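You operate a simulated robot arm through the tools that you are given. There is no shell and no other tool. Be economical: measure what you need, move in short steps, check, and stop when the job is done.

You run a simulated robot arm. Do the job below in one go: nothing can be reset, and whatever is moved stays where it is left.

## Task
Test-run the rollers, then swap the jammed one for a spare.
Fine: power off before you touch a roller; the jammed one goes in the red slot; lock the steel bar at the end. Where these are worked on the way, their far stop is far enough and under half their travel is too little: steel bar.

Only the result counts: the job must be done as asked and must still hold three seconds after the hand-in. Knocking over, shifting, dropping, spilling or breaking anything else fails it.

## Robot
A 6-joint arm with a two-finger parallel gripper, fixed in place. Base frame: the origin is at the foot of the arm, x ahead of it, y to its left, z up; the work surface is at about z = 860. Readings come in mm, rad, newtons and seconds.
With the tool pointing down near the work surface it reaches from about 300 to 660 mm from the base axis. Its first joint turns from -2.007 to 2.007 rad. Payload 3.43 kg.
The TCP is the grasp point between the finger pads, 34 mm short of the fingertips. In the tool frame z runs along the fingers and y along their closing line. The gripper opens to 128 mm. The fingers are 24 mm wide and 12 mm thick; the gripper's body (48 by 130 mm) begins 96 mm behind the TCP.
Orientation is told as [roll, pitch, yaw] about the base's x, y, z axes, in that order, counted from this pose: with the fingers straight down and closing along the base's y, the tool's x points along the base's -x, its y along +y and its z along -z.

## Interface
- The arm moves only by the tool apply_moves. Its argument "targets" is a list of rows, each a list of 3 entries, a list of its own where there are three numbers: the shift along the base's x, y, z in mm, then the turn, a rotation vector about the base's x, y, z in rad, then the closure in counts, from 0 (fully open) to 255 (shut). In form: [[[x, y, z], [rx, ry, rz], hand], ...]. A call has 1 to 20 rows; each row shifts and turns the commanded pose from where the row before left it. Rows are played at 5 a second. More than 50 mm and 0.15 rad between two rows, or a gripper value outside its range, and nothing of the call is played. Where a pose cannot be reached the arm comes as near as it can. A force on the tool above 40 N (or 10 N above the force at the start of the call, whichever is more), or a blocked arm, ends the call early, and 0.2 s more pass. Each finger travels about 153 mm/s and halts on what it meets, pressing with about 43 N; the grip force reading is that of the motor and also rises with nothing between the fingers. The clock runs only during rows and for 0.2 s after the last one: add rows that do not move to give the fingers time. The reply holds the time, the measured pose of the TCP, the force on the tool along the base axes, the opening and the grip force, in the units named above and with some noise, with the torque about the TCP (base axes, N m) and any sound that the robot's microphone picked up.
- Cameras (640 x 400 px; columns grow to the right, rows downward): "scene" is fixed at [61.2, 509.9, 1470.1]; the picture's right is [-0.49, -0.87, 0.00], its down [-0.36, 0.20, -0.91] and it looks along [0.79, -0.45, -0.41] (base axes); focal length 311 px, centre (320, 200). "wrist" rides on the gripper at [76, -11, -160] in the tool frame; the picture's right is [0.15, 0.99, 0.00], its down [-0.88, 0.13, -0.46] and it looks along [-0.45, 0.07, 0.89] (tool axes); focal length 234 px, centre (320, 200). There is no depth. A picture from a camera that has moved, and an enlarged one, comes with that camera's place and axes in the base frame and with its lens. The place of the scene camera against the robot may be out by one fixed shift of up to 18 mm in any direction.
- grab_frame(camera): a new picture of that camera. It takes no simulated time.
- raise_lower(by): slides the trunk up (or, below 0, down) by that many mm; the arm rides with it, the base frame stays. It gives what a move gives, with no picture.
- inspect(camera, box): a new picture of the part [left, top, right, bottom] of that camera's present view, enlarged. It takes no simulated time.
- finish_job(): hands the job in; it is judged then, once.

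Work in short steps. Places have to be worked out from the pictures, the camera data and where the tool is seen: move nearer, look again, correct. Check each grasp and each placing, and mend what went wrong. You have 120 turns and 68 pictures in all, those below and enlarged ones among them. Open the gripper and draw the arm clear of the work before you hand the job in, unless the task says otherwise; then end with one line.

The tools are called after "Emit:" as a command line: name --argument value ..., lists and objects as JSON in quotes. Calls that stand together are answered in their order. apply_moves: Moves the arm, as the interface text tells. Its arguments: {"type":"object","properties":{"targets":{"type":"array","items":{"type":"array"}}},"required":["targets"]} The other tools are called the same way: raise_lower (by) slides the trunk up or down; grab_frame (camera) takes a picture; inspect (camera, box) takes an enlarged picture of a part of a camera's view; finish_job () hands the job in.

At the start:

```text
time: 0.0
tcp_pos: [438.6, 57.8, 1332.3]
orientation: [0.001, 0.0, -0.001]
ft_force: [-0.6, 0.1, -0.5]
moment: [-0.01, 0.01, -0.01]
grip_width: 128.1
gripper_force: 0.1
trunk travel left (down, up): [-925.0, 65.0]
```

scene: 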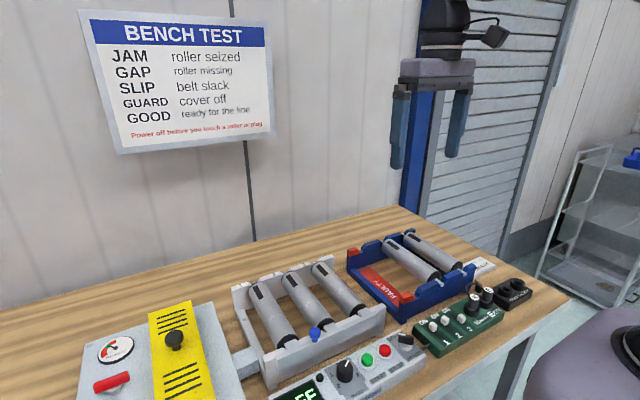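
wrist: 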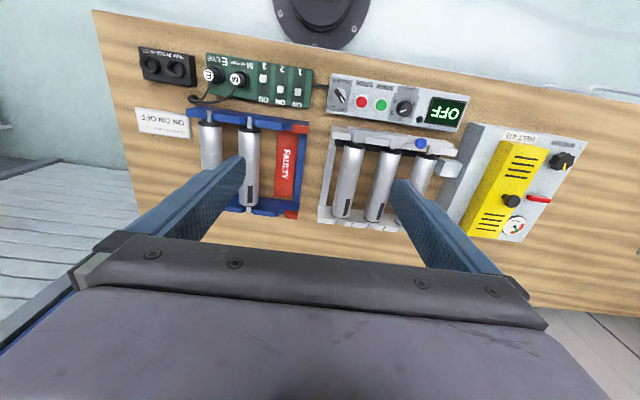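

I see a bench with a three-roller rig, a blue spare rack with a red FAULTY slot, a control panel, a green switch unit and a belt unit. First I enlarge the pictures to read the labels.

Emit:
inspect --camera "wrist" --box '[120, 30, 320, 155]'

Emit:
inspect --camera "wrist" --box '[310, 60, 480, 166]'

Emit:
inspect --camera "scene" --box '[220, 230, 420, 400]'

Emit:
inspect --camera "wrist" --box '[430, 110, 590, 250]'

Emit:
inspect --camera "scene" --box '[340, 220, 540, 360]'

```text
3.20 times, centred on (220, 92) of wrist
camera zoom: at [363.5, 45.8, 1492.8], right [-0.15, 0.99, 0.0], down [0.88, 0.13, 0.46], along [0.45, 0.07, -0.89], focal length 749 px, centre (640, 544)
```

zoom: 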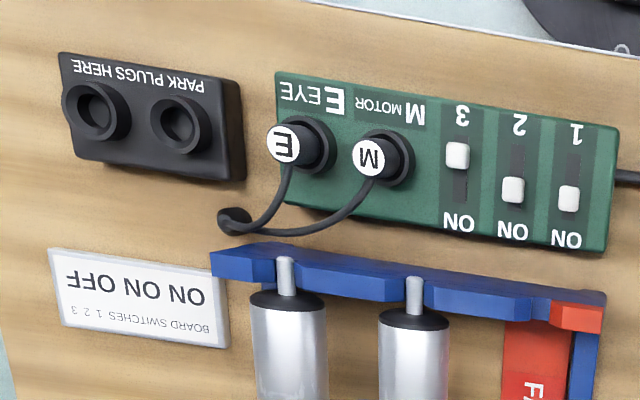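

```text
3.76 times, centred on (395, 113) of wrist
camera zoom: at [363.5, 45.8, 1492.8], right [-0.15, 0.99, 0.0], down [0.88, 0.13, 0.46], along [0.45, 0.07, -0.89], focal length 882 px, centre (38, 528)
```

zoom: 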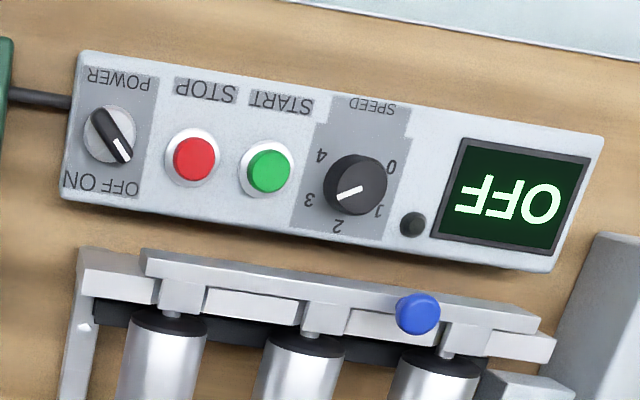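

```text
2.35 times, centred on (320, 315) of scene
camera zoom: at [61.2, 509.9, 1470.1], right [-0.49, -0.87, 0.0], down [-0.36, 0.2, -0.91], along [0.79, -0.45, -0.41], focal length 731 px, centre (320, -71)
```

zoom: 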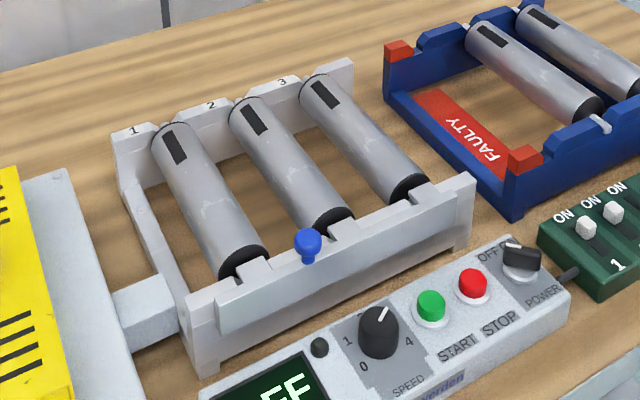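

```text
2.86 times, centred on (510, 180) of wrist
camera zoom: at [363.5, 45.8, 1492.8], right [-0.15, 0.99, 0.0], down [0.88, 0.13, 0.46], along [0.45, 0.07, -0.89], focal length 669 px, centre (-223, 257)
```

zoom: 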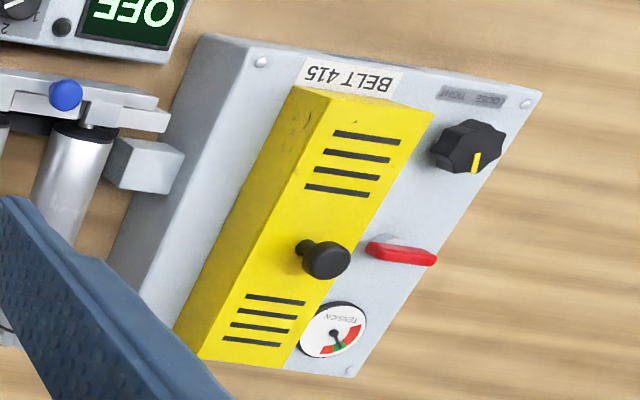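

```text
2.86 times, centred on (440, 290) of scene
camera zoom: at [61.2, 509.9, 1470.1], right [-0.49, -0.87, 0.0], down [-0.36, 0.2, -0.91], along [0.79, -0.45, -0.41], focal length 888 px, centre (-23, -57)
```

zoom: 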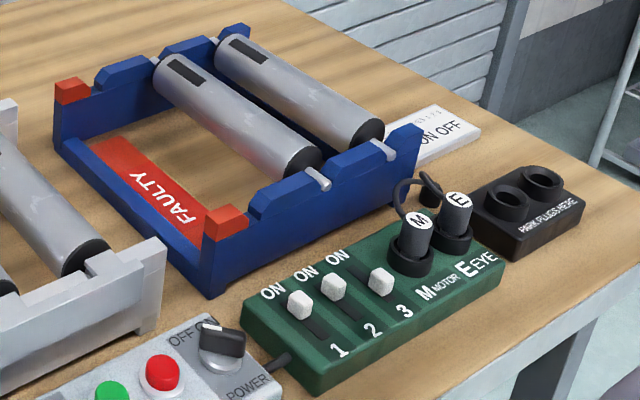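

The switch board matches its card (ON ON OFF) and power reads OFF. I move nearer to the control panel to measure its knobs and buttons.

Emit:
apply_moves --targets '[[[-6, 18, -34], [0, 0, 0], 0], [[-6, 18, -34], [0, 0, 0], 0], [[-6, 18, -34], [0, 0, 0], 0], [[-6, 18, -34], [0, 0, 0], 0], [[-6, 18, -34], [0, 0, 0], 0], [[-6, 18, -34], [0, 0, 0], 0]]'

Emit:
grab_frame --camera "wrist"

Emit:
grab_frame --camera "scene"

```text
time: 1.4
tcp_pos: [404.5, 168.2, 1126.5]
orientation: [-0.001, 0.0, 0.001]
ft_force: [0.8, -0.1, -0.6]
moment: [-0.04, 0.04, -0.01]
grip_width: 128.2
gripper_force: 0.0
trunk travel left (down, up): [-925.0, 65.0]
```

```text
60 pictures are left
camera wrist: at [328.7, 156.8, 1286.9], right [-0.15, 0.99, 0.0], down [0.88, 0.13, 0.46], along [0.45, 0.07, -0.89], focal length 234 px, centre (320, 200)
```

wrist: 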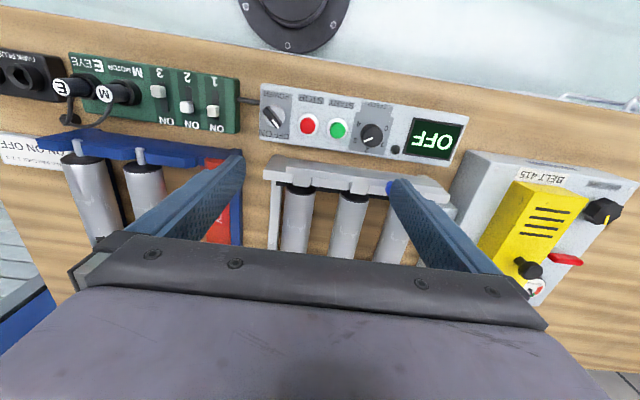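

```text
59 pictures are left
```

scene: 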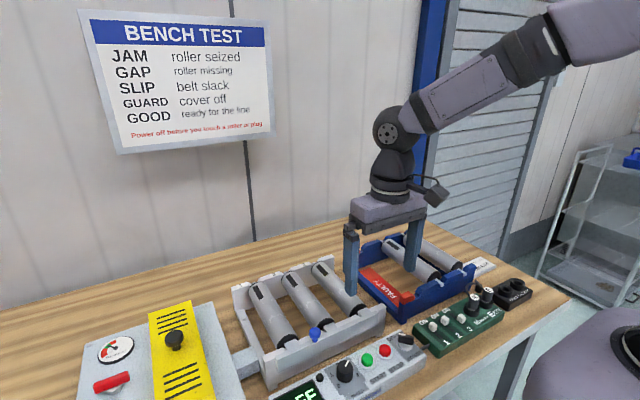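

Triangulation puts START near (393,197,905) and the power knob near (391,94), pointing about 45° toward +y (OFF). I enlarge the panel and the bar for detail.

Emit:
inspect --camera "wrist" --box '[250, 75, 410, 175]'

Emit:
inspect --camera "wrist" --box '[255, 145, 465, 265]'

Emit:
inspect --camera "scene" --box '[300, 320, 430, 400]'

```text
4.00 times, centred on (330, 125) of wrist
camera zoom: at [328.7, 156.8, 1286.9], right [-0.15, 0.99, 0.0], down [0.88, 0.13, 0.46], along [0.45, 0.07, -0.89], focal length 937 px, centre (280, 500)
```

zoom: 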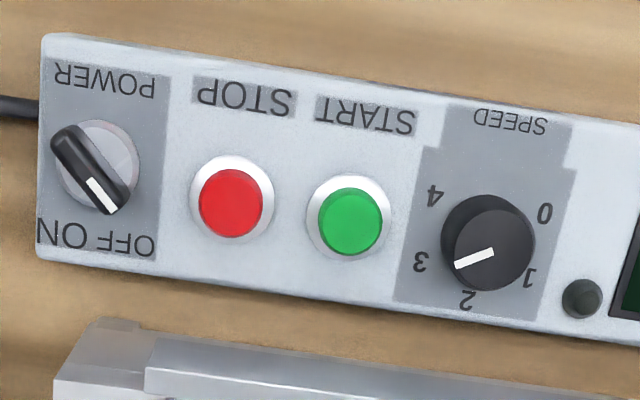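

```text
3.05 times, centred on (360, 205) of wrist
camera zoom: at [328.7, 156.8, 1286.9], right [-0.15, 0.99, 0.0], down [0.88, 0.13, 0.46], along [0.45, 0.07, -0.89], focal length 714 px, centre (198, 185)
```

zoom: 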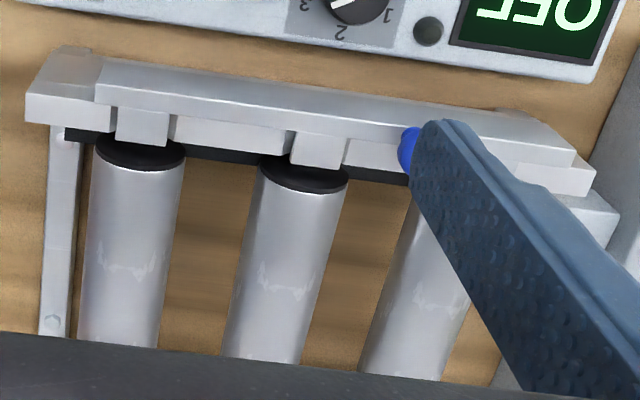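

```text
4.92 times, centred on (365, 360) of scene
camera zoom: at [61.2, 509.9, 1470.1], right [-0.49, -0.87, 0.0], down [-0.36, 0.2, -0.91], along [0.79, -0.45, -0.41], focal length 1530 px, centre (98, -588)
```

zoom: 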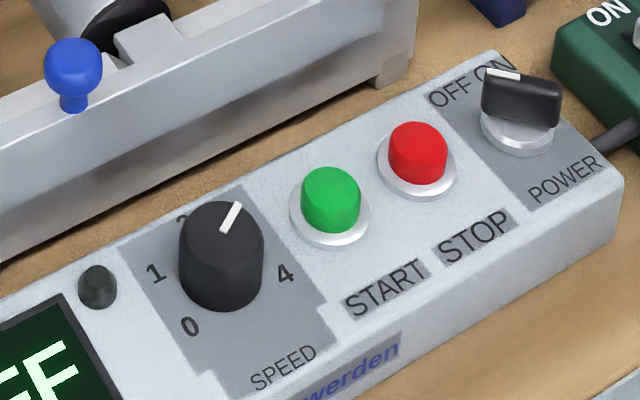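

The power knob's bar is at about (388,95), yaw ~45° (OFF), its ON position the mirrored side. I move above it with the fingers set square across the bar and half closed.

Emit:
apply_moves --targets '[[[-2, -9, -14], [0, 0, 0.1], 80], [[-2, -9, -14], [0, 0, 0.1], 140], [[-2, -9, -14], [0, 0, 0.1], 140], [[-2, -9, -14], [0, 0, 0.1], 140], [[-2, -9, -14], [0, 0, 0.1], 140], [[-2, -9, -14], [0, 0, 0.1], 140], [[-2, -9, -14], [0, 0, 0.1], 140], [[-2, -10, -14], [0, 0, 0.1], 140]]'

Emit:
grab_frame --camera "wrist"

Emit:
inspect --camera "scene" --box '[340, 240, 500, 400]'

```text
time: 3.2
tcp_pos: [387.3, 91.8, 1016.9]
orientation: [0.001, 0.0, 0.802]
ft_force: [-0.5, 0.0, 0.3]
moment: [0.04, -0.02, 0.0]
grip_width: 57.6
gripper_force: 0.0
trunk travel left (down, up): [-925.0, 65.0]
```

```text
55 pictures are left
camera wrist: at [342.7, 29.3, 1176.4], right [-0.81, 0.58, 0.0], down [0.52, 0.72, 0.46], along [0.27, 0.37, -0.89], focal length 234 px, centre (320, 200)
```

wrist: 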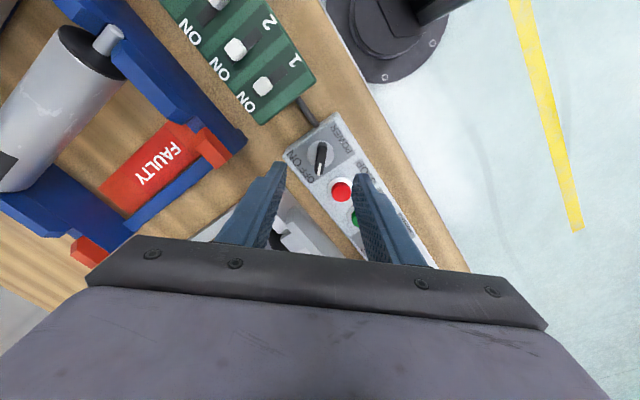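

```text
2.50 times, centred on (420, 320) of scene
camera zoom: at [61.2, 509.9, 1470.1], right [-0.49, -0.87, 0.0], down [-0.36, 0.2, -0.91], along [0.79, -0.45, -0.41], focal length 777 px, centre (70, -100)
```

zoom: 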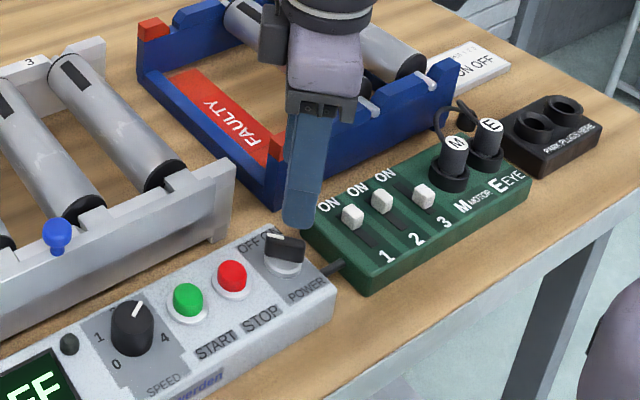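

The knob appears at (387.6,94.5), well between the fingers. I descend to bring tips just above the panel.

Emit:
apply_moves --targets '[[[0.3, 2.6, -18], [0, 0, 0], 140], [[0, 0, -18], [0, 0, 0], 140], [[0, 0, -15], [0, 0, 0], 140], [[0, 0, -10], [0, 0, 0], 140], [[0, 0, -8], [0, 0, 0], 140]]'

Emit:
inspect --camera "scene" --box '[360, 280, 480, 400]'

```text
time: 4.4
tcp_pos: [387.2, 96.1, 948.1]
orientation: [0.0, -0.001, 0.798]
ft_force: [-1.1, 0.7, 0.3]
moment: [0.03, -0.01, 0.04]
grip_width: 57.4
gripper_force: 0.0
trunk travel left (down, up): [-925.0, 65.0]
```

```text
3.33 times, centred on (420, 340) of scene
camera zoom: at [61.2, 509.9, 1470.1], right [-0.49, -0.87, 0.0], down [-0.36, 0.2, -0.91], along [0.79, -0.45, -0.41], focal length 1036 px, centre (-13, -267)
```

zoom: 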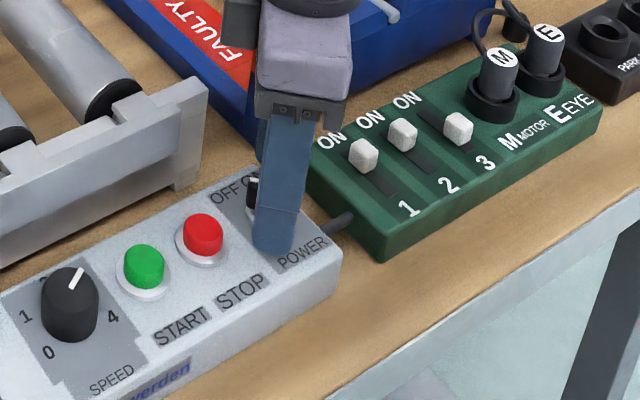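

The tips (z≈914) straddle the knob just above the panel. I go 7 mm lower and close gently.

Emit:
apply_moves --targets '[[[0, -1, -4], [0, 0, 0], 140], [[0, 0, -3], [0, 0, 0], 140], [[0, 0, 0], [0, 0, 0], 200], [[0, 0, 0], [0, 0, 0], 240], [[0, 0, 0], [0, 0, 0], 240], [[0, 0, 0], [0, 0, 0], 240]]'

```text
time: 5.8
tcp_pos: [387.3, 94.7, 940.8]
orientation: [0.001, -0.001, 0.799]
ft_force: [1.9, -3.4, -1.5]
moment: [-0.03, -0.21, 0.02]
grip_width: 28.3
gripper_force: 45.0
trunk travel left (down, up): [-925.0, 65.0]
```

The fingers hold something 28 mm wide. I look before turning.

Emit:
inspect --camera "wrist" --box '[240, 110, 400, 260]'

Emit:
inspect --camera "scene" --box '[380, 300, 460, 380]'

```text
2.67 times, centred on (320, 185) of wrist
camera zoom: at [343.1, 31.3, 1100.5], right [-0.81, 0.58, 0.0], down [0.52, 0.72, 0.46], along [0.27, 0.37, -0.89], focal length 624 px, centre (320, 240)
```

zoom: 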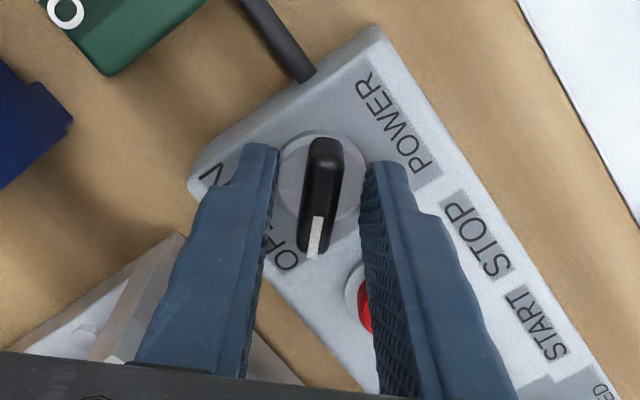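

```text
5.00 times, centred on (420, 340) of scene
camera zoom: at [61.2, 509.9, 1470.1], right [-0.49, -0.87, 0.0], down [-0.36, 0.2, -0.91], along [0.79, -0.45, -0.41], focal length 1554 px, centre (-180, -500)
```

zoom: 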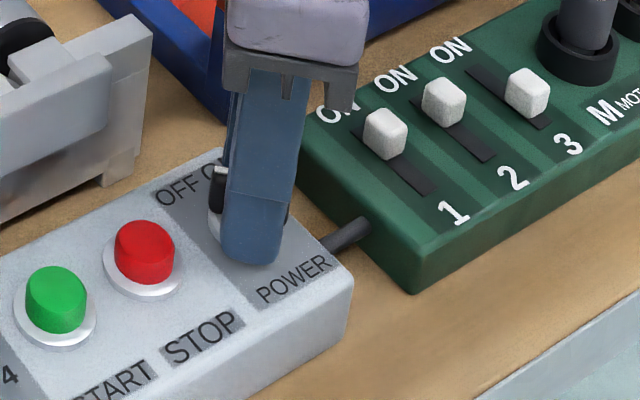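

The tips are gripping the silver disk beneath the bar. I open a little, rise 9 mm and close on the black bar alone.

Emit:
apply_moves --targets '[[[0, 0, 0], [0, 0, 0], 160], [[0, 0, 0], [0, 0, 0], 160], [[0, 0, 9], [0, 0, 0], 160], [[0, 0, 0], [0, 0, 0], 200], [[0, 0, 0], [0, 0, 0], 240], [[0, 0, 0], [0, 0, 0], 240], [[0, 0, 0], [0, 0, 0], 240]]'

```text
time: 7.4
tcp_pos: [388.5, 94.1, 950.6]
orientation: [0.001, -0.002, 0.8]
ft_force: [2.7, -3.5, 0.6]
moment: [-0.34, 0.15, -0.58]
grip_width: 10.7
gripper_force: 44.4
trunk travel left (down, up): [-925.0, 65.0]
```

Now 10.7 mm: the bar is held. I turn it clockwise toward ON.

Emit:
apply_moves --targets '[[[0, 0, 0], [0, 0, -0.14], 240], [[0, 0, 0], [0, 0, -0.14], 240], [[0, 0, 0], [0, 0, -0.14], 240], [[0, 0, 0], [0, 0, -0.14], 240], [[0, 0, 0], [0, 0, -0.14], 240], [[0, 0, 0], [0, 0, -0.14], 240], [[0, 0, 0], [0, 0, -0.14], 240], [[0, 0, 0], [0, 0, -0.14], 240], [[0, 0, 0], [0, 0, -0.14], 240], [[0, 0, 0], [0, 0, -0.14], 240], [[0, 0, 0], [0, 0, -0.14], 240]]'

Emit:
grab_frame --camera "scene"

```text
time: 9.8
tcp_pos: [387.8, 95.5, 949.1]
orientation: [0.0, -0.001, -0.743]
ft_force: [-0.1, 10.7, 1.0]
moment: [1.15, 0.89, -0.02]
grip_width: 11.0
gripper_force: 44.2
trunk travel left (down, up): [-925.0, 65.0]
```

```text
50 pictures are left
```

scene: 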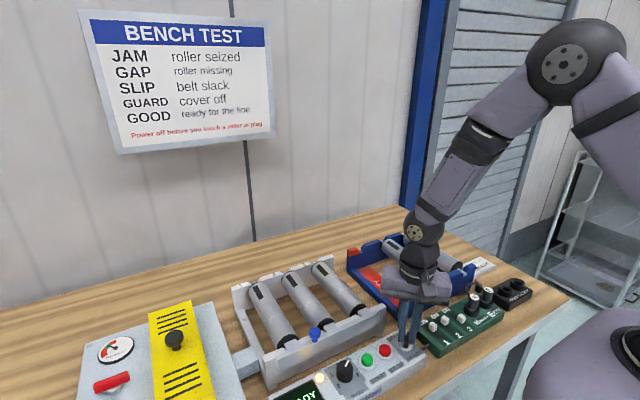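

The display now reads READY with the lamp lit, so power is on. I release, lift, and go above START at about (391.5,194) with closed fingers, yaw back to 0.

Emit:
apply_moves --targets '[[[0, 0, 0], [0, 0, 0], 170], [[0, 0, 0], [0, 0, 0], 170], [[0, 0, 20], [0, 0, 0], 170], [[0, 0, 20], [0, 0, 0], 170], [[0.5, 20, 0], [0, 0, 0.145], 255], [[0.5, 20, 0], [0, 0, 0.145], 255], [[1, 20, 0], [0, 0, 0.145], 255], [[0.7, 20, 0], [0, 0, 0.145], 255], [[0.7, 18.5, 0], [0, 0, 0.145], 255], [[0, 0, -18], [0, 0, 0.02], 255]]'

Emit:
inspect --camera "wrist" --box '[220, 60, 460, 210]'

Emit:
inspect --camera "scene" --box '[260, 280, 440, 400]'

```text
time: 12.0
tcp_pos: [392.4, 193.7, 970.2]
orientation: [-0.003, 0.0, 0.008]
ft_force: [0.2, -0.8, -0.1]
moment: [0.0, 0.01, -0.02]
grip_width: 0.0
gripper_force: 32.9
trunk travel left (down, up): [-925.0, 65.0]
```

```text
2.67 times, centred on (340, 135) of wrist
camera zoom: at [316.1, 181.0, 1130.1], right [-0.15, 0.99, 0.0], down [0.88, 0.14, 0.46], along [0.45, 0.07, -0.89], focal length 624 px, centre (267, 373)
```

zoom: 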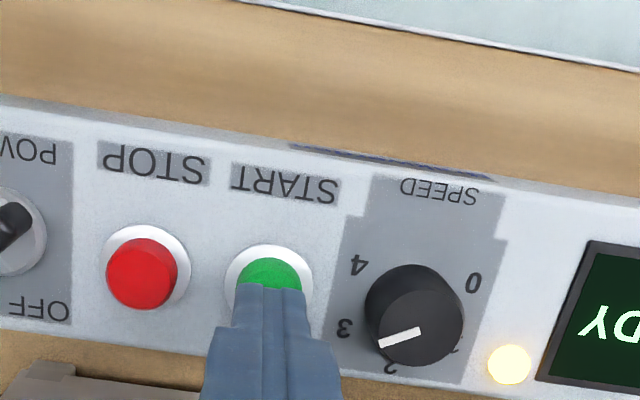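

```text
3.33 times, centred on (350, 340) of scene
camera zoom: at [61.2, 509.9, 1470.1], right [-0.49, -0.87, 0.0], down [-0.36, 0.2, -0.91], along [0.79, -0.45, -0.41], focal length 1036 px, centre (220, -267)
```

zoom: 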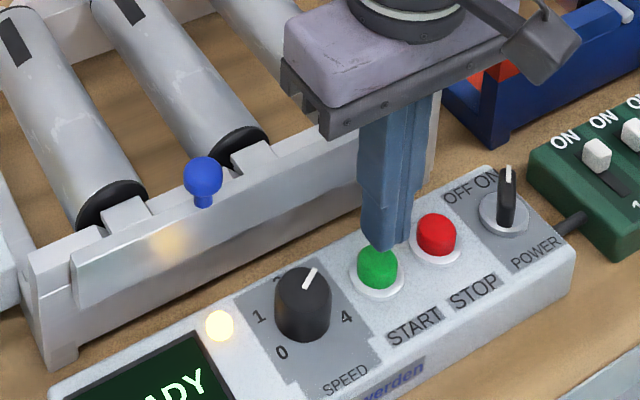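

The tips are aligned over START. I press down in small steps until I feel the force.

Emit:
apply_moves --targets '[[[1.5, -0.5, -6], [0, 0, 0], 255], [[0, 0, -5], [0, 0, 0], 255], [[0, 0, -3], [0, 0, 0], 255]]'

```text
time: 12.8
tcp_pos: [391.4, 193.4, 956.7]
orientation: [0.0, 0.0, 0.005]
ft_force: [-0.8, 0.3, -0.3]
moment: [-0.02, 0.01, 0.0]
grip_width: 0.0
gripper_force: 32.6
trunk travel left (down, up): [-925.0, 65.0]
```

No contact yet (tips at ≈923). I keep going in 2–3 mm steps.

Emit:
apply_moves --targets '[[[1, 0, -3], [0, 0, 0], 255], [[0, 0, -2], [0, 0, 0], 255], [[0, 0, -2], [0, 0, 0], 255], [[0, 0, -1], [0, 0, 0], 255]]'

Emit:
inspect --camera "scene" --box '[230, 260, 430, 400]'

```text
time: 13.8
tcp_pos: [392.2, 193.5, 950.1]
orientation: [0.0, -0.001, 0.006]
ft_force: [1.2, 0.4, 1.2]
moment: [-0.03, -0.01, 0.04]
grip_width: 0.0
gripper_force: 32.6
trunk travel left (down, up): [-925.0, 65.0]
```

```text
2.86 times, centred on (330, 330) of scene
camera zoom: at [61.2, 509.9, 1470.1], right [-0.49, -0.87, 0.0], down [-0.36, 0.2, -0.91], along [0.79, -0.45, -0.41], focal length 888 px, centre (291, -171)
```

zoom: 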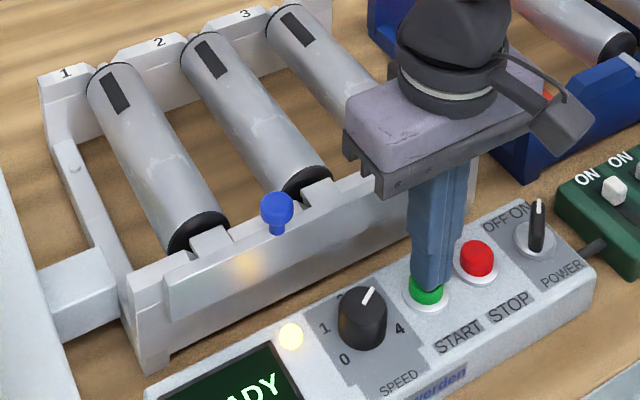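

Tips at ≈916, just touching. I press on in 2 mm steps.

Emit:
apply_moves --targets '[[[0, 0, -2], [0, 0, 0], 255], [[0, 0, -2], [0, 0, 0], 255], [[0, 0, -1], [0, 0, 0], 255], [[0, 0, 0], [0, 0, 0], 255]]'

Emit:
inspect --camera "scene" --box '[230, 260, 430, 400]'

```text
time: 14.8
tcp_pos: [393.5, 193.7, 945.2]
orientation: [0.0, 0.0, 0.005]
ft_force: [0.0, 1.7, 4.2]
moment: [0.11, 0.02, -0.03]
grip_width: 0.4
gripper_force: 32.7
trunk travel left (down, up): [-925.0, 65.0]
heard: click
```

```text
2.86 times, centred on (330, 330) of scene
camera zoom: at [61.2, 509.9, 1470.1], right [-0.49, -0.87, 0.0], down [-0.36, 0.2, -0.91], along [0.79, -0.45, -0.41], focal length 888 px, centre (291, -171)
```

zoom: 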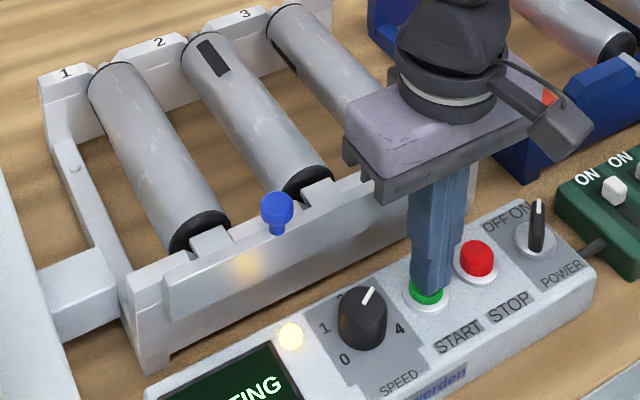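

A click, the display says TESTING, and rollers 1 and 3 turned while 2 stayed about the same. I lift off and wait for the result with more looks.

Emit:
apply_moves --targets '[[[0, 0, 15], [0, 0, 0], 255], [[0, 0, 25], [0, 0, 0], 255], [[0, 0, 25], [0, 0, 0], 255], [[0, 0, 0], [0, 0, 0], 255]]'

Emit:
inspect --camera "scene" --box '[230, 250, 430, 400]'

```text
time: 15.8
tcp_pos: [392.0, 191.2, 1010.3]
orientation: [0.001, 0.0, 0.005]
ft_force: [0.4, 0.8, -0.4]
moment: [0.01, 0.0, 0.0]
grip_width: 0.0
gripper_force: 32.9
trunk travel left (down, up): [-925.0, 65.0]
```

```text
2.67 times, centred on (330, 325) of scene
camera zoom: at [61.2, 509.9, 1470.1], right [-0.49, -0.87, 0.0], down [-0.36, 0.2, -0.91], along [0.79, -0.45, -0.41], focal length 828 px, centre (293, -133)
```

zoom: 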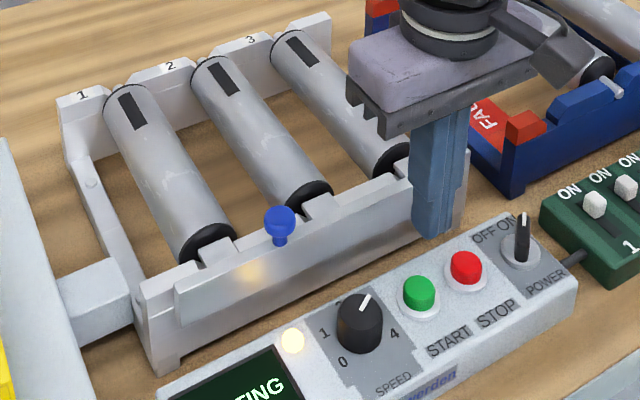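

Still TESTING. I wait a few seconds, then read the display with the wrist camera.

Emit:
apply_moves --targets '[[[0, 0, 10], [0, 0, 0], 255], [[0, 0, 0], [0, 0, 0], 255], [[0, 0, 0], [0, 0, 0], 255], [[0, 0, 0], [0, 0, 0], 255], [[0, 0, 0], [0, 0, 0], 255], [[0, 0, 0], [0, 0, 0], 255], [[0, 0, 0], [0, 0, 0], 255], [[0, 0, 0], [0, 0, 0], 255], [[0, 0, 0], [0, 0, 0], 255], [[0, 0, 0], [0, 0, 0], 255], [[0, 0, 0], [0, 0, 0], 255], [[0, 0, 0], [0, 0, 0], 255]]'

Emit:
grab_frame --camera "wrist"

Emit:
inspect --camera "scene" --box '[230, 250, 430, 400]'

```text
time: 18.4
tcp_pos: [391.9, 192.1, 1020.7]
orientation: [0.0, 0.0, 0.005]
ft_force: [-0.2, 0.5, 0.0]
moment: [-0.04, 0.01, 0.0]
grip_width: 0.0
gripper_force: 32.6
trunk travel left (down, up): [-925.0, 65.0]
```

```text
44 pictures are left
camera wrist: at [316.9, 178.9, 1180.8], right [-0.15, 0.99, 0.0], down [0.88, 0.13, 0.46], along [0.45, 0.07, -0.89], focal length 234 px, centre (320, 200)
```

wrist: 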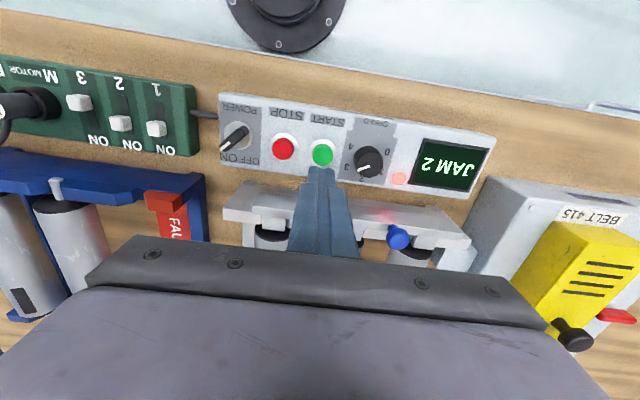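

```text
2.67 times, centred on (330, 325) of scene
camera zoom: at [61.2, 509.9, 1470.1], right [-0.49, -0.87, 0.0], down [-0.36, 0.2, -0.91], along [0.79, -0.45, -0.41], focal length 828 px, centre (293, -133)
```

zoom: 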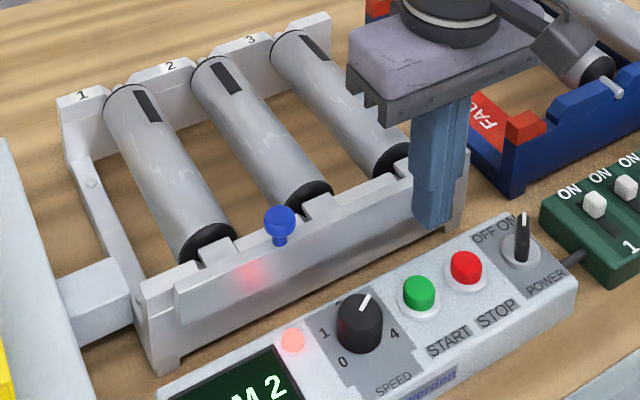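

The display says JAM 2 – the middle roller, as seen. Now back to the power knob to switch off: fingers at yaw ≈ -0.75.

Emit:
apply_moves --targets '[[[-0.7, -19, 0], [0, 0, -0.15], 200], [[-0.7, -19, 0], [0, 0, -0.15], 160], [[-0.7, -20, 0], [0, 0, -0.15], 160], [[-0.8, -20, -5], [0, 0, -0.15], 160], [[-0.8, -19.3, -5], [0, 0, -0.15], 160], [[0, 0, -20], [0, 0, 0], 160], [[0, 0, -20], [0, 0, 0], 160], [[0, 0, -14], [0, 0, 0], 160], [[0, 0, -6.5], [0, 0, 0], 160]]'

Emit:
inspect --camera "wrist" --box '[240, 110, 400, 260]'

```text
time: 20.4
tcp_pos: [389.7, 95.1, 949.1]
orientation: [0.0, -0.001, -0.745]
ft_force: [0.7, -0.6, 0.6]
moment: [-0.03, 0.02, -0.02]
grip_width: 47.9
gripper_force: 0.0
trunk travel left (down, up): [-925.0, 65.0]
```

```text
2.67 times, centred on (320, 185) of wrist
camera zoom: at [326.3, 136.4, 1109.4], right [0.56, 0.83, 0.0], down [0.74, -0.5, 0.46], along [0.38, -0.26, -0.89], focal length 624 px, centre (320, 240)
```

zoom: 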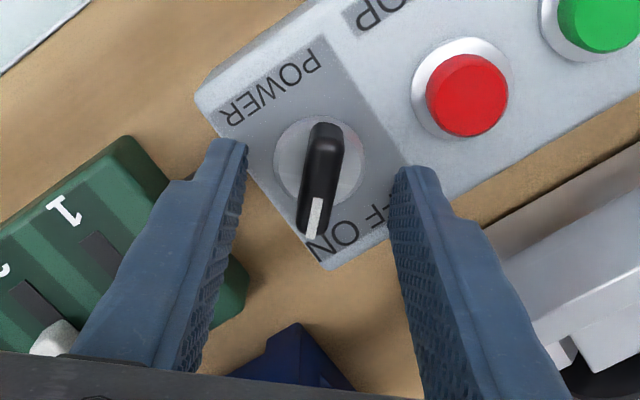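

The bar lies centred between the fingers. I close on it and turn it back +1.55 rad to OFF.

Emit:
apply_moves --targets '[[[-1, 0, 0], [0, 0, 0], 200], [[0, 0, 0], [0, 0, 0], 240], [[0, 0, 0], [0, 0, 0], 240], [[0, 0, 0], [0, 0, 0], 240], [[0, 0, 0], [0, 0, 0.14], 240], [[0, 0, 0], [0, 0, 0.14], 240], [[0, 0, 0], [0, 0, 0.14], 240], [[0, 0, 0], [0, 0, 0.14], 240], [[0, 0, 0], [0, 0, 0.14], 240], [[0, 0, 0], [0, 0, 0.14], 240], [[0, 0, 0], [0, 0, 0.14], 240], [[0, 0, 0], [0, 0, 0.14], 240], [[0, 0, 0], [0, 0, 0.14], 240], [[0, 0, 0], [0, 0, 0.14], 240], [[0, 0, 0], [0, 0, 0.145], 240], [[0, 0, 0], [0, 0, 0], 240]]'

Emit:
grab_frame --camera "scene"

```text
time: 23.8
tcp_pos: [388.1, 95.8, 950.0]
orientation: [0.0, -0.001, 0.799]
ft_force: [1.8, 0.5, -0.5]
moment: [-0.29, 0.29, -0.7]
grip_width: 10.8
gripper_force: 44.4
trunk travel left (down, up): [-925.0, 65.0]
```

```text
41 pictures are left
```

scene: 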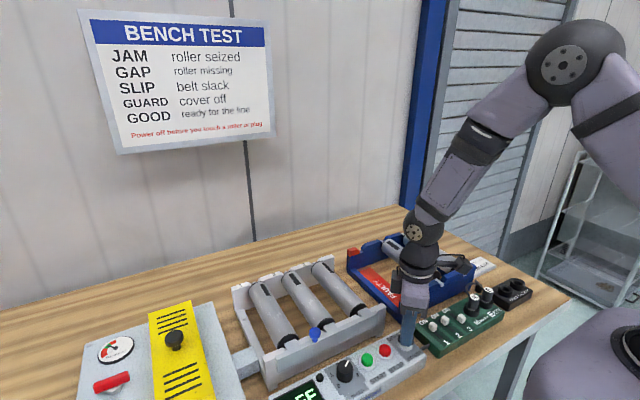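

Power reads OFF again. I release and lift, then move above the rig to measure bar, blue knob and rollers.

Emit:
apply_moves --targets '[[[0, 0, 0], [0, 0, 0], 170], [[0, 0, 0], [0, 0, 0], 170], [[0, 0, 20], [0, 0, 0], 170], [[0, 0, 25], [0, 0, -0.05], 170], [[5, 10, 30], [0, 0, -0.15], 100], [[10, 15, 30], [0, 0, -0.15], 0], [[10, 15, 30], [0, 0, -0.15], 0], [[15, 20, 30], [0, 0, -0.15], 0], [[15, 20, 30], [0, 0, -0.15], 0], [[20, 20, 30], [0, 0, 0], 0], [[20, 15, 20], [0, 0, 0], 0]]'

Emit:
grab_frame --camera "wrist"

```text
time: 26.2
tcp_pos: [483.4, 210.3, 1193.3]
orientation: [0.0, 0.002, 0.0]
ft_force: [0.7, -0.3, 0.9]
moment: [0.01, 0.0, -0.03]
grip_width: 128.2
gripper_force: 0.2
trunk travel left (down, up): [-925.0, 65.0]
```

```text
40 pictures are left
camera wrist: at [408.8, 198.0, 1353.4], right [-0.15, 0.99, 0.0], down [0.88, 0.13, 0.45], along [0.45, 0.07, -0.89], focal length 234 px, centre (320, 200)
```

wrist: 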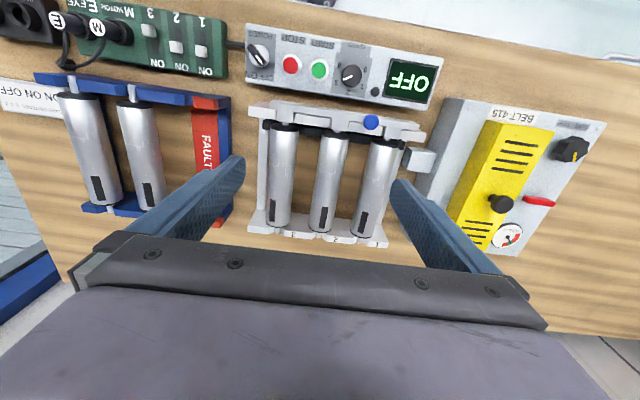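

Emit:
inspect --camera "wrist" --box '[235, 85, 445, 250]'

Emit:
inspect --camera "wrist" --box '[20, 60, 250, 240]'

Emit:
inspect --camera "scene" --box '[225, 250, 395, 390]'

```text
2.42 times, centred on (340, 168) of wrist
camera zoom: at [408.8, 198.0, 1353.4], right [-0.15, 0.99, 0.0], down [0.88, 0.13, 0.45], along [0.45, 0.07, -0.89], focal length 568 px, centre (272, 279)
```

zoom: 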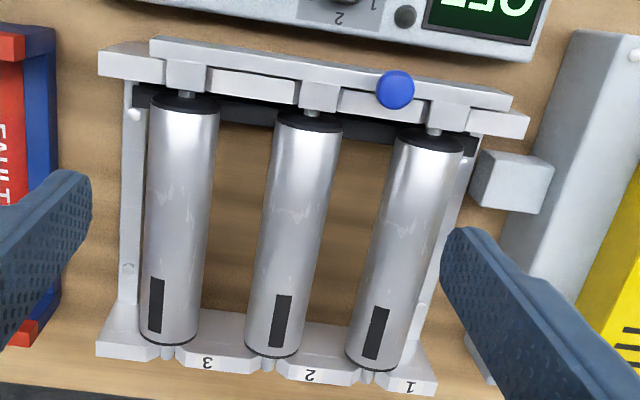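

```text
2.22 times, centred on (135, 150) of wrist
camera zoom: at [408.8, 198.0, 1353.4], right [-0.15, 0.99, 0.0], down [0.88, 0.13, 0.45], along [0.45, 0.07, -0.89], focal length 520 px, centre (731, 311)
```

zoom: 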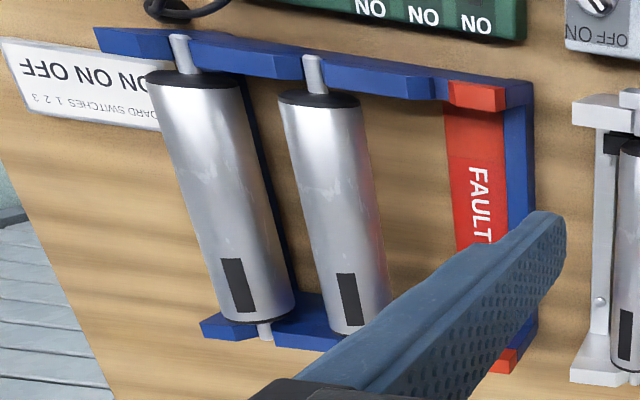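

```text
2.86 times, centred on (310, 320) of scene
camera zoom: at [61.2, 509.9, 1470.1], right [-0.49, -0.87, 0.0], down [-0.36, 0.2, -0.91], along [0.79, -0.45, -0.41], focal length 888 px, centre (349, -143)
```

zoom: 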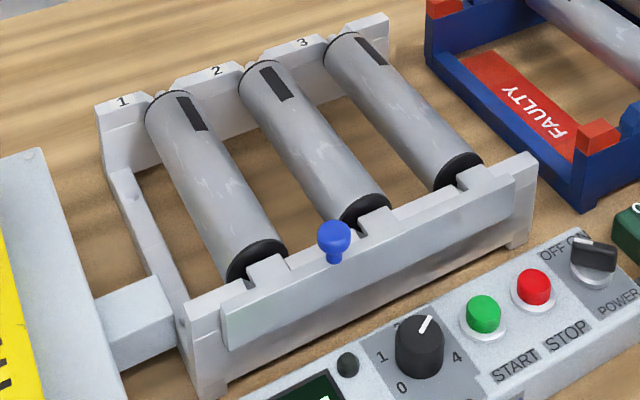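

Blue knob ≈ (454,286,972); rollers at y ≈ 149/238/324, from x ≈ 485 to ≈ 675. I go above the blue knob to refine it.

Emit:
apply_moves --targets '[[[-7, 19, -30], [0, 0, 0], 100], [[-7, 19, -30], [0, 0, 0], 150], [[-7, 19, -30], [0, 0, 0], 150], [[-7, 19, -30], [0, 0, 0], 150], [[-1, 0, -25], [0, 0, 0], 150]]'

Emit:
grab_frame --camera "wrist"

Emit:
inspect --camera "scene" --box '[225, 250, 395, 390]'

```text
time: 27.4
tcp_pos: [454.6, 285.0, 1049.8]
orientation: [0.0, 0.001, -0.001]
ft_force: [0.0, -0.3, -0.2]
moment: [-0.02, 0.02, 0.02]
grip_width: 52.6
gripper_force: 0.1
trunk travel left (down, up): [-925.0, 65.0]
```

```text
36 pictures are left
camera wrist: at [378.9, 273.2, 1208.9], right [-0.15, 0.99, 0.0], down [0.88, 0.13, 0.46], along [0.45, 0.07, -0.89], focal length 234 px, centre (320, 200)
```

wrist: 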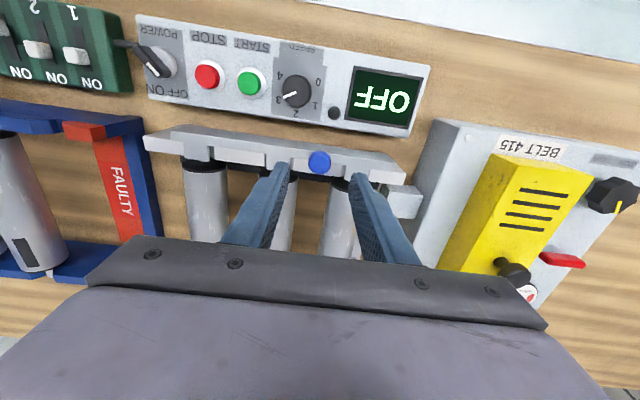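

```text
2.86 times, centred on (310, 320) of scene
camera zoom: at [61.2, 509.9, 1470.1], right [-0.49, -0.87, 0.0], down [-0.36, 0.2, -0.91], along [0.79, -0.45, -0.41], focal length 888 px, centre (349, -143)
```

zoom: 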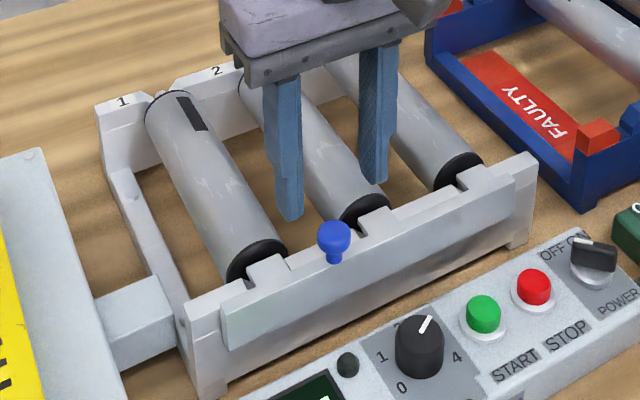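

The knob centre is confirmed at (454,284). I descend around it and close.

Emit:
apply_moves --targets '[[[0, -1, -20], [0, 0, 0], 150], [[0, 0, -18], [0, 0, 0], 150], [[0, 0, -10], [0, 0, 0], 150], [[0, 0, -6], [0, 0, 0], 150], [[0, 0, 0], [0, 0, 0], 210], [[0, 0, 0], [0, 0, 0], 230], [[0, 0, 0], [0, 0, 0], 230]]'

Emit:
inspect --camera "scene" --box '[225, 250, 395, 390]'

```text
time: 29.0
tcp_pos: [454.2, 285.0, 995.9]
orientation: [0.003, 0.001, 0.0]
ft_force: [0.8, -1.7, -0.7]
moment: [-0.05, -0.18, -0.01]
grip_width: 23.1
gripper_force: 44.7
trunk travel left (down, up): [-925.0, 65.0]
```

```text
2.86 times, centred on (310, 320) of scene
camera zoom: at [61.2, 509.9, 1470.1], right [-0.49, -0.87, 0.0], down [-0.36, 0.2, -0.91], along [0.79, -0.45, -0.41], focal length 888 px, centre (349, -143)
```

zoom: 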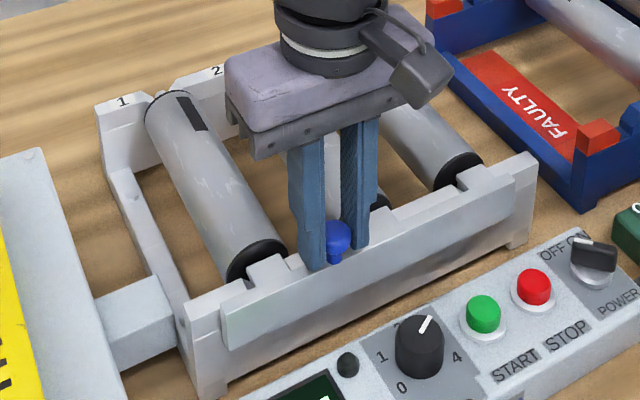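

The knob is held (23 mm). I try sliding the bar toward -y in small steps while watching the force.

Emit:
apply_moves --targets '[[[0, -3, 0], [0, 0, 0], 230], [[0, -3, 0], [0, 0, 0], 230], [[0, -2, 0], [0, 0, 0], 230]]'

```text
time: 29.8
tcp_pos: [453.8, 278.4, 995.3]
orientation: [0.0, -0.001, -0.001]
ft_force: [-2.3, 1.0, 2.6]
moment: [0.01, 0.12, -0.03]
grip_width: 23.0
gripper_force: 45.0
trunk travel left (down, up): [-925.0, 65.0]
```

It moves freely toward -y. I go on a bit and watch for the stop.

Emit:
apply_moves --targets '[[[0, -4, 0], [0, 0, 0], 230], [[0, -4, 0], [0, 0, 0], 230], [[0, -4, 0], [0, 0, 0], 230], [[0, -4, 0], [0, 0, 0], 230]]'

Emit:
inspect --camera "scene" --box '[225, 250, 395, 390]'

```text
time: 30.8
tcp_pos: [452.9, 261.7, 995.7]
orientation: [0.0, -0.002, 0.001]
ft_force: [-1.4, 1.2, 4.7]
moment: [0.06, -0.02, -0.04]
grip_width: 22.9
gripper_force: 44.6
trunk travel left (down, up): [-925.0, 65.0]
```

```text
2.86 times, centred on (310, 320) of scene
camera zoom: at [61.2, 509.9, 1470.1], right [-0.49, -0.87, 0.0], down [-0.36, 0.2, -0.91], along [0.79, -0.45, -0.41], focal length 888 px, centre (349, -143)
```

zoom: 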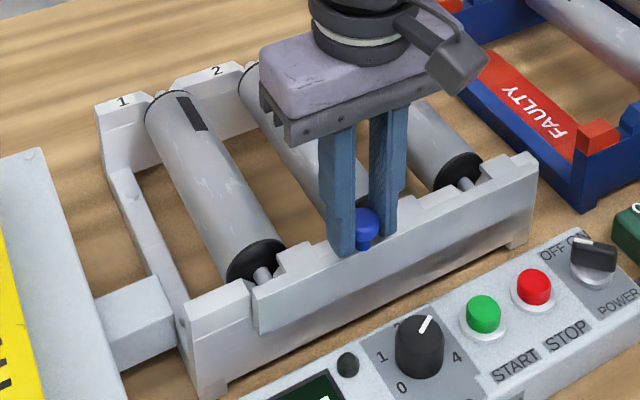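

The bar slides and the axles come free. I continue to its far stop.

Emit:
apply_moves --targets '[[[0, -3, 0], [0, 0, 0], 230], [[0, -3, 0], [0, 0, 0], 230], [[0, -3, 0], [0, 0, 0], 230], [[0, -3, 0], [0, 0, 0], 230], [[0, -3, 0], [0, 0, 0], 230], [[0, -3, 0], [0, 0, 0], 230]]'

```text
time: 32.2
tcp_pos: [454.0, 250.9, 995.6]
orientation: [0.005, -0.004, 0.002]
ft_force: [-4.0, 27.9, 5.6]
moment: [0.59, 0.87, 0.04]
grip_width: 22.9
gripper_force: 45.0
trunk travel left (down, up): [-925.0, 65.0]
```

Stop reached at y≈251 (34 mm of travel, 28 N). I ease off, release, and rise for a look at rollers.

Emit:
apply_moves --targets '[[[0, 5, 0], [0, 0, 0], 230], [[0, 0, 0], [0, 0, 0], 170], [[0, 0, 0], [0, 0, 0], 170], [[0, 0, 30], [0, 0, 0], 170], [[5, -5, 40], [0, 0, 0], 120], [[10, -5, 45], [0, 0, 0], 100], [[15, -5, 45], [0, 0, 0], 0], [[0, 0, 45], [0, 0, 0], 0]]'

Emit:
inspect --camera "wrist" --box '[220, 85, 450, 250]'

Emit:
inspect --camera "scene" --box '[225, 250, 395, 390]'

```text
time: 34.0
tcp_pos: [483.2, 233.6, 1201.4]
orientation: [0.001, 0.0, 0.0]
ft_force: [0.0, -0.7, -0.5]
moment: [-0.02, -0.01, 0.0]
grip_width: 128.1
gripper_force: 0.1
trunk travel left (down, up): [-925.0, 65.0]
```

```text
2.42 times, centred on (335, 168) of wrist
camera zoom: at [408.7, 220.9, 1360.6], right [-0.15, 0.99, 0.0], down [0.88, 0.13, 0.46], along [0.45, 0.07, -0.89], focal length 568 px, centre (284, 279)
```

zoom: 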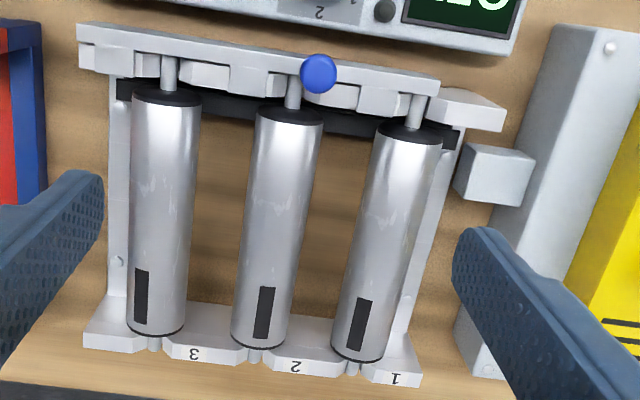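

```text
2.86 times, centred on (310, 320) of scene
camera zoom: at [61.2, 509.9, 1470.1], right [-0.49, -0.87, 0.0], down [-0.36, 0.2, -0.91], along [0.79, -0.45, -0.41], focal length 888 px, centre (349, -143)
```

zoom: 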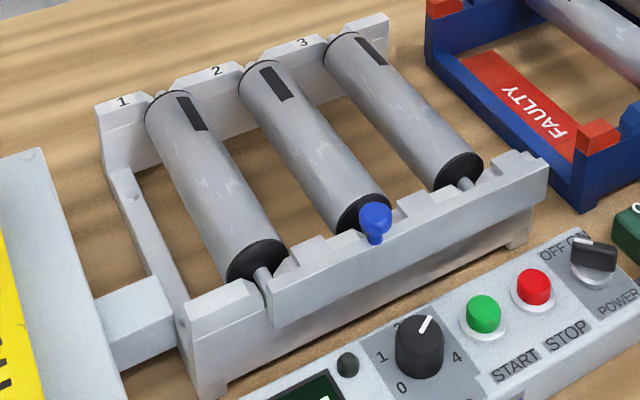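

The axles are now open to the top. Roller 2's axis is near y≈237, x from 490 to 679, z≈938; I go above its middle with a 78 mm opening and look.

Emit:
apply_moves --targets '[[[20, 1, -30], [0, 0, 0], 100], [[20, 1, -30], [0, 0, 0], 100], [[20, 1, -30], [0, 0, 0], 100], [[20, 0.5, -30], [0, 0, 0], 100], [[19, 0, -30], [0, 0, 0], 100]]'

Emit:
grab_frame --camera "wrist"

Emit:
inspect --camera "scene" --box '[225, 230, 425, 390]'

```text
time: 35.2
tcp_pos: [583.5, 238.1, 1049.7]
orientation: [0.0, 0.0, -0.001]
ft_force: [0.1, -0.2, -0.5]
moment: [-0.02, -0.05, -0.01]
grip_width: 77.8
gripper_force: 0.1
trunk travel left (down, up): [-925.0, 65.0]
```

```text
30 pictures are left
camera wrist: at [508.7, 226.2, 1208.8], right [-0.15, 0.99, 0.0], down [0.88, 0.13, 0.46], along [0.45, 0.07, -0.89], focal length 234 px, centre (320, 200)
```

wrist: 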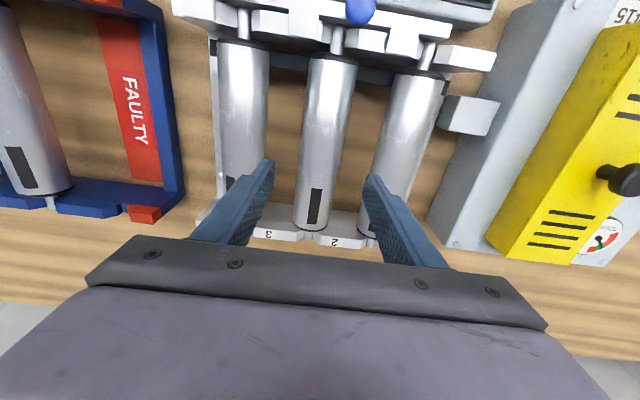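

```text
2.50 times, centred on (325, 310) of scene
camera zoom: at [61.2, 509.9, 1470.1], right [-0.49, -0.87, 0.0], down [-0.36, 0.2, -0.91], along [0.79, -0.45, -0.41], focal length 777 px, centre (308, -75)
```

zoom: 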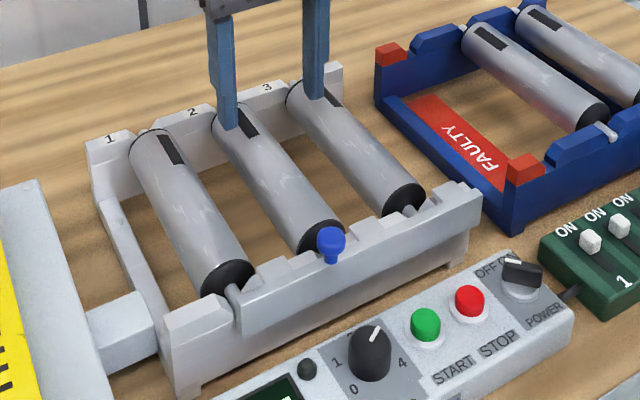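

Roller 2 is centred between the fingers (y≈239). I descend to its axis height and close.

Emit:
apply_moves --targets '[[[0, 1, -25], [0, 0, 0], 100], [[0, 0, -25], [0, 0, 0], 100], [[0, 0, -20], [0, 0, 0], 100], [[0, 0, -15], [0, 0, 0], 100], [[0, 0, -12], [0, 0, 0], 100], [[0, 0, -8], [0, 0, 0], 100], [[0, 0, 0], [0, 0, 0], 150], [[0, 0, 0], [0, 0, 0], 200], [[0, 0, 0], [0, 0, 0], 240], [[0, 0, 0], [0, 0, 0], 240]]'

Emit:
inspect --camera "scene" --box '[225, 230, 425, 390]'

```text
time: 37.4
tcp_pos: [584.2, 238.8, 946.9]
orientation: [0.0, 0.0, 0.0]
ft_force: [-0.4, 7.3, -0.4]
moment: [0.07, -0.36, -0.21]
grip_width: 49.5
gripper_force: 43.2
trunk travel left (down, up): [-925.0, 65.0]
```

```text
2.50 times, centred on (325, 310) of scene
camera zoom: at [61.2, 509.9, 1470.1], right [-0.49, -0.87, 0.0], down [-0.36, 0.2, -0.91], along [0.79, -0.45, -0.41], focal length 777 px, centre (308, -75)
```

zoom: 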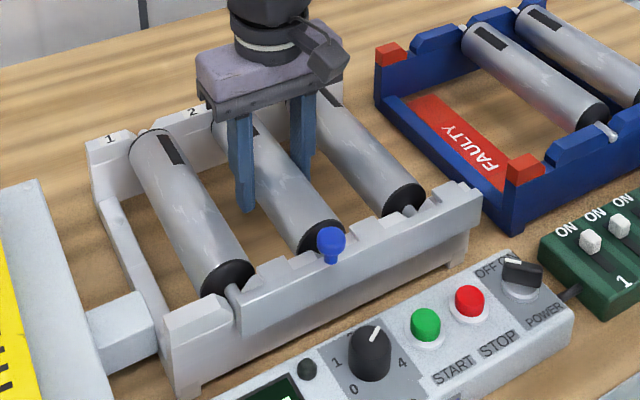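

The roller is gripped (49.5 mm). I lift slowly and check the force.

Emit:
apply_moves --targets '[[[0, 1, 0], [0, 0, 0], 240], [[0, 0, 5], [0, 0, 0], 240], [[0, 0, 8], [0, 0, 0], 240], [[0, 0, 15], [0, 0, 0], 240], [[0, 0, 20], [0, 0, 0], 240], [[0, 0, 25], [0, 0, 0], 240], [[0, 0, 25], [0, 0, 0], 240]]'

Emit:
grab_frame --camera "scene"

```text
time: 39.0
tcp_pos: [581.8, 239.7, 1044.4]
orientation: [0.0, 0.001, 0.001]
ft_force: [0.3, -0.7, -4.2]
moment: [0.03, -0.03, -0.02]
grip_width: 42.3
gripper_force: 43.2
trunk travel left (down, up): [-925.0, 65.0]
```

```text
27 pictures are left
```

scene: 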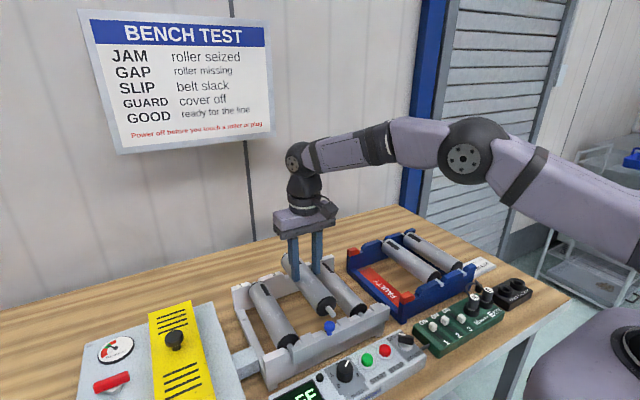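

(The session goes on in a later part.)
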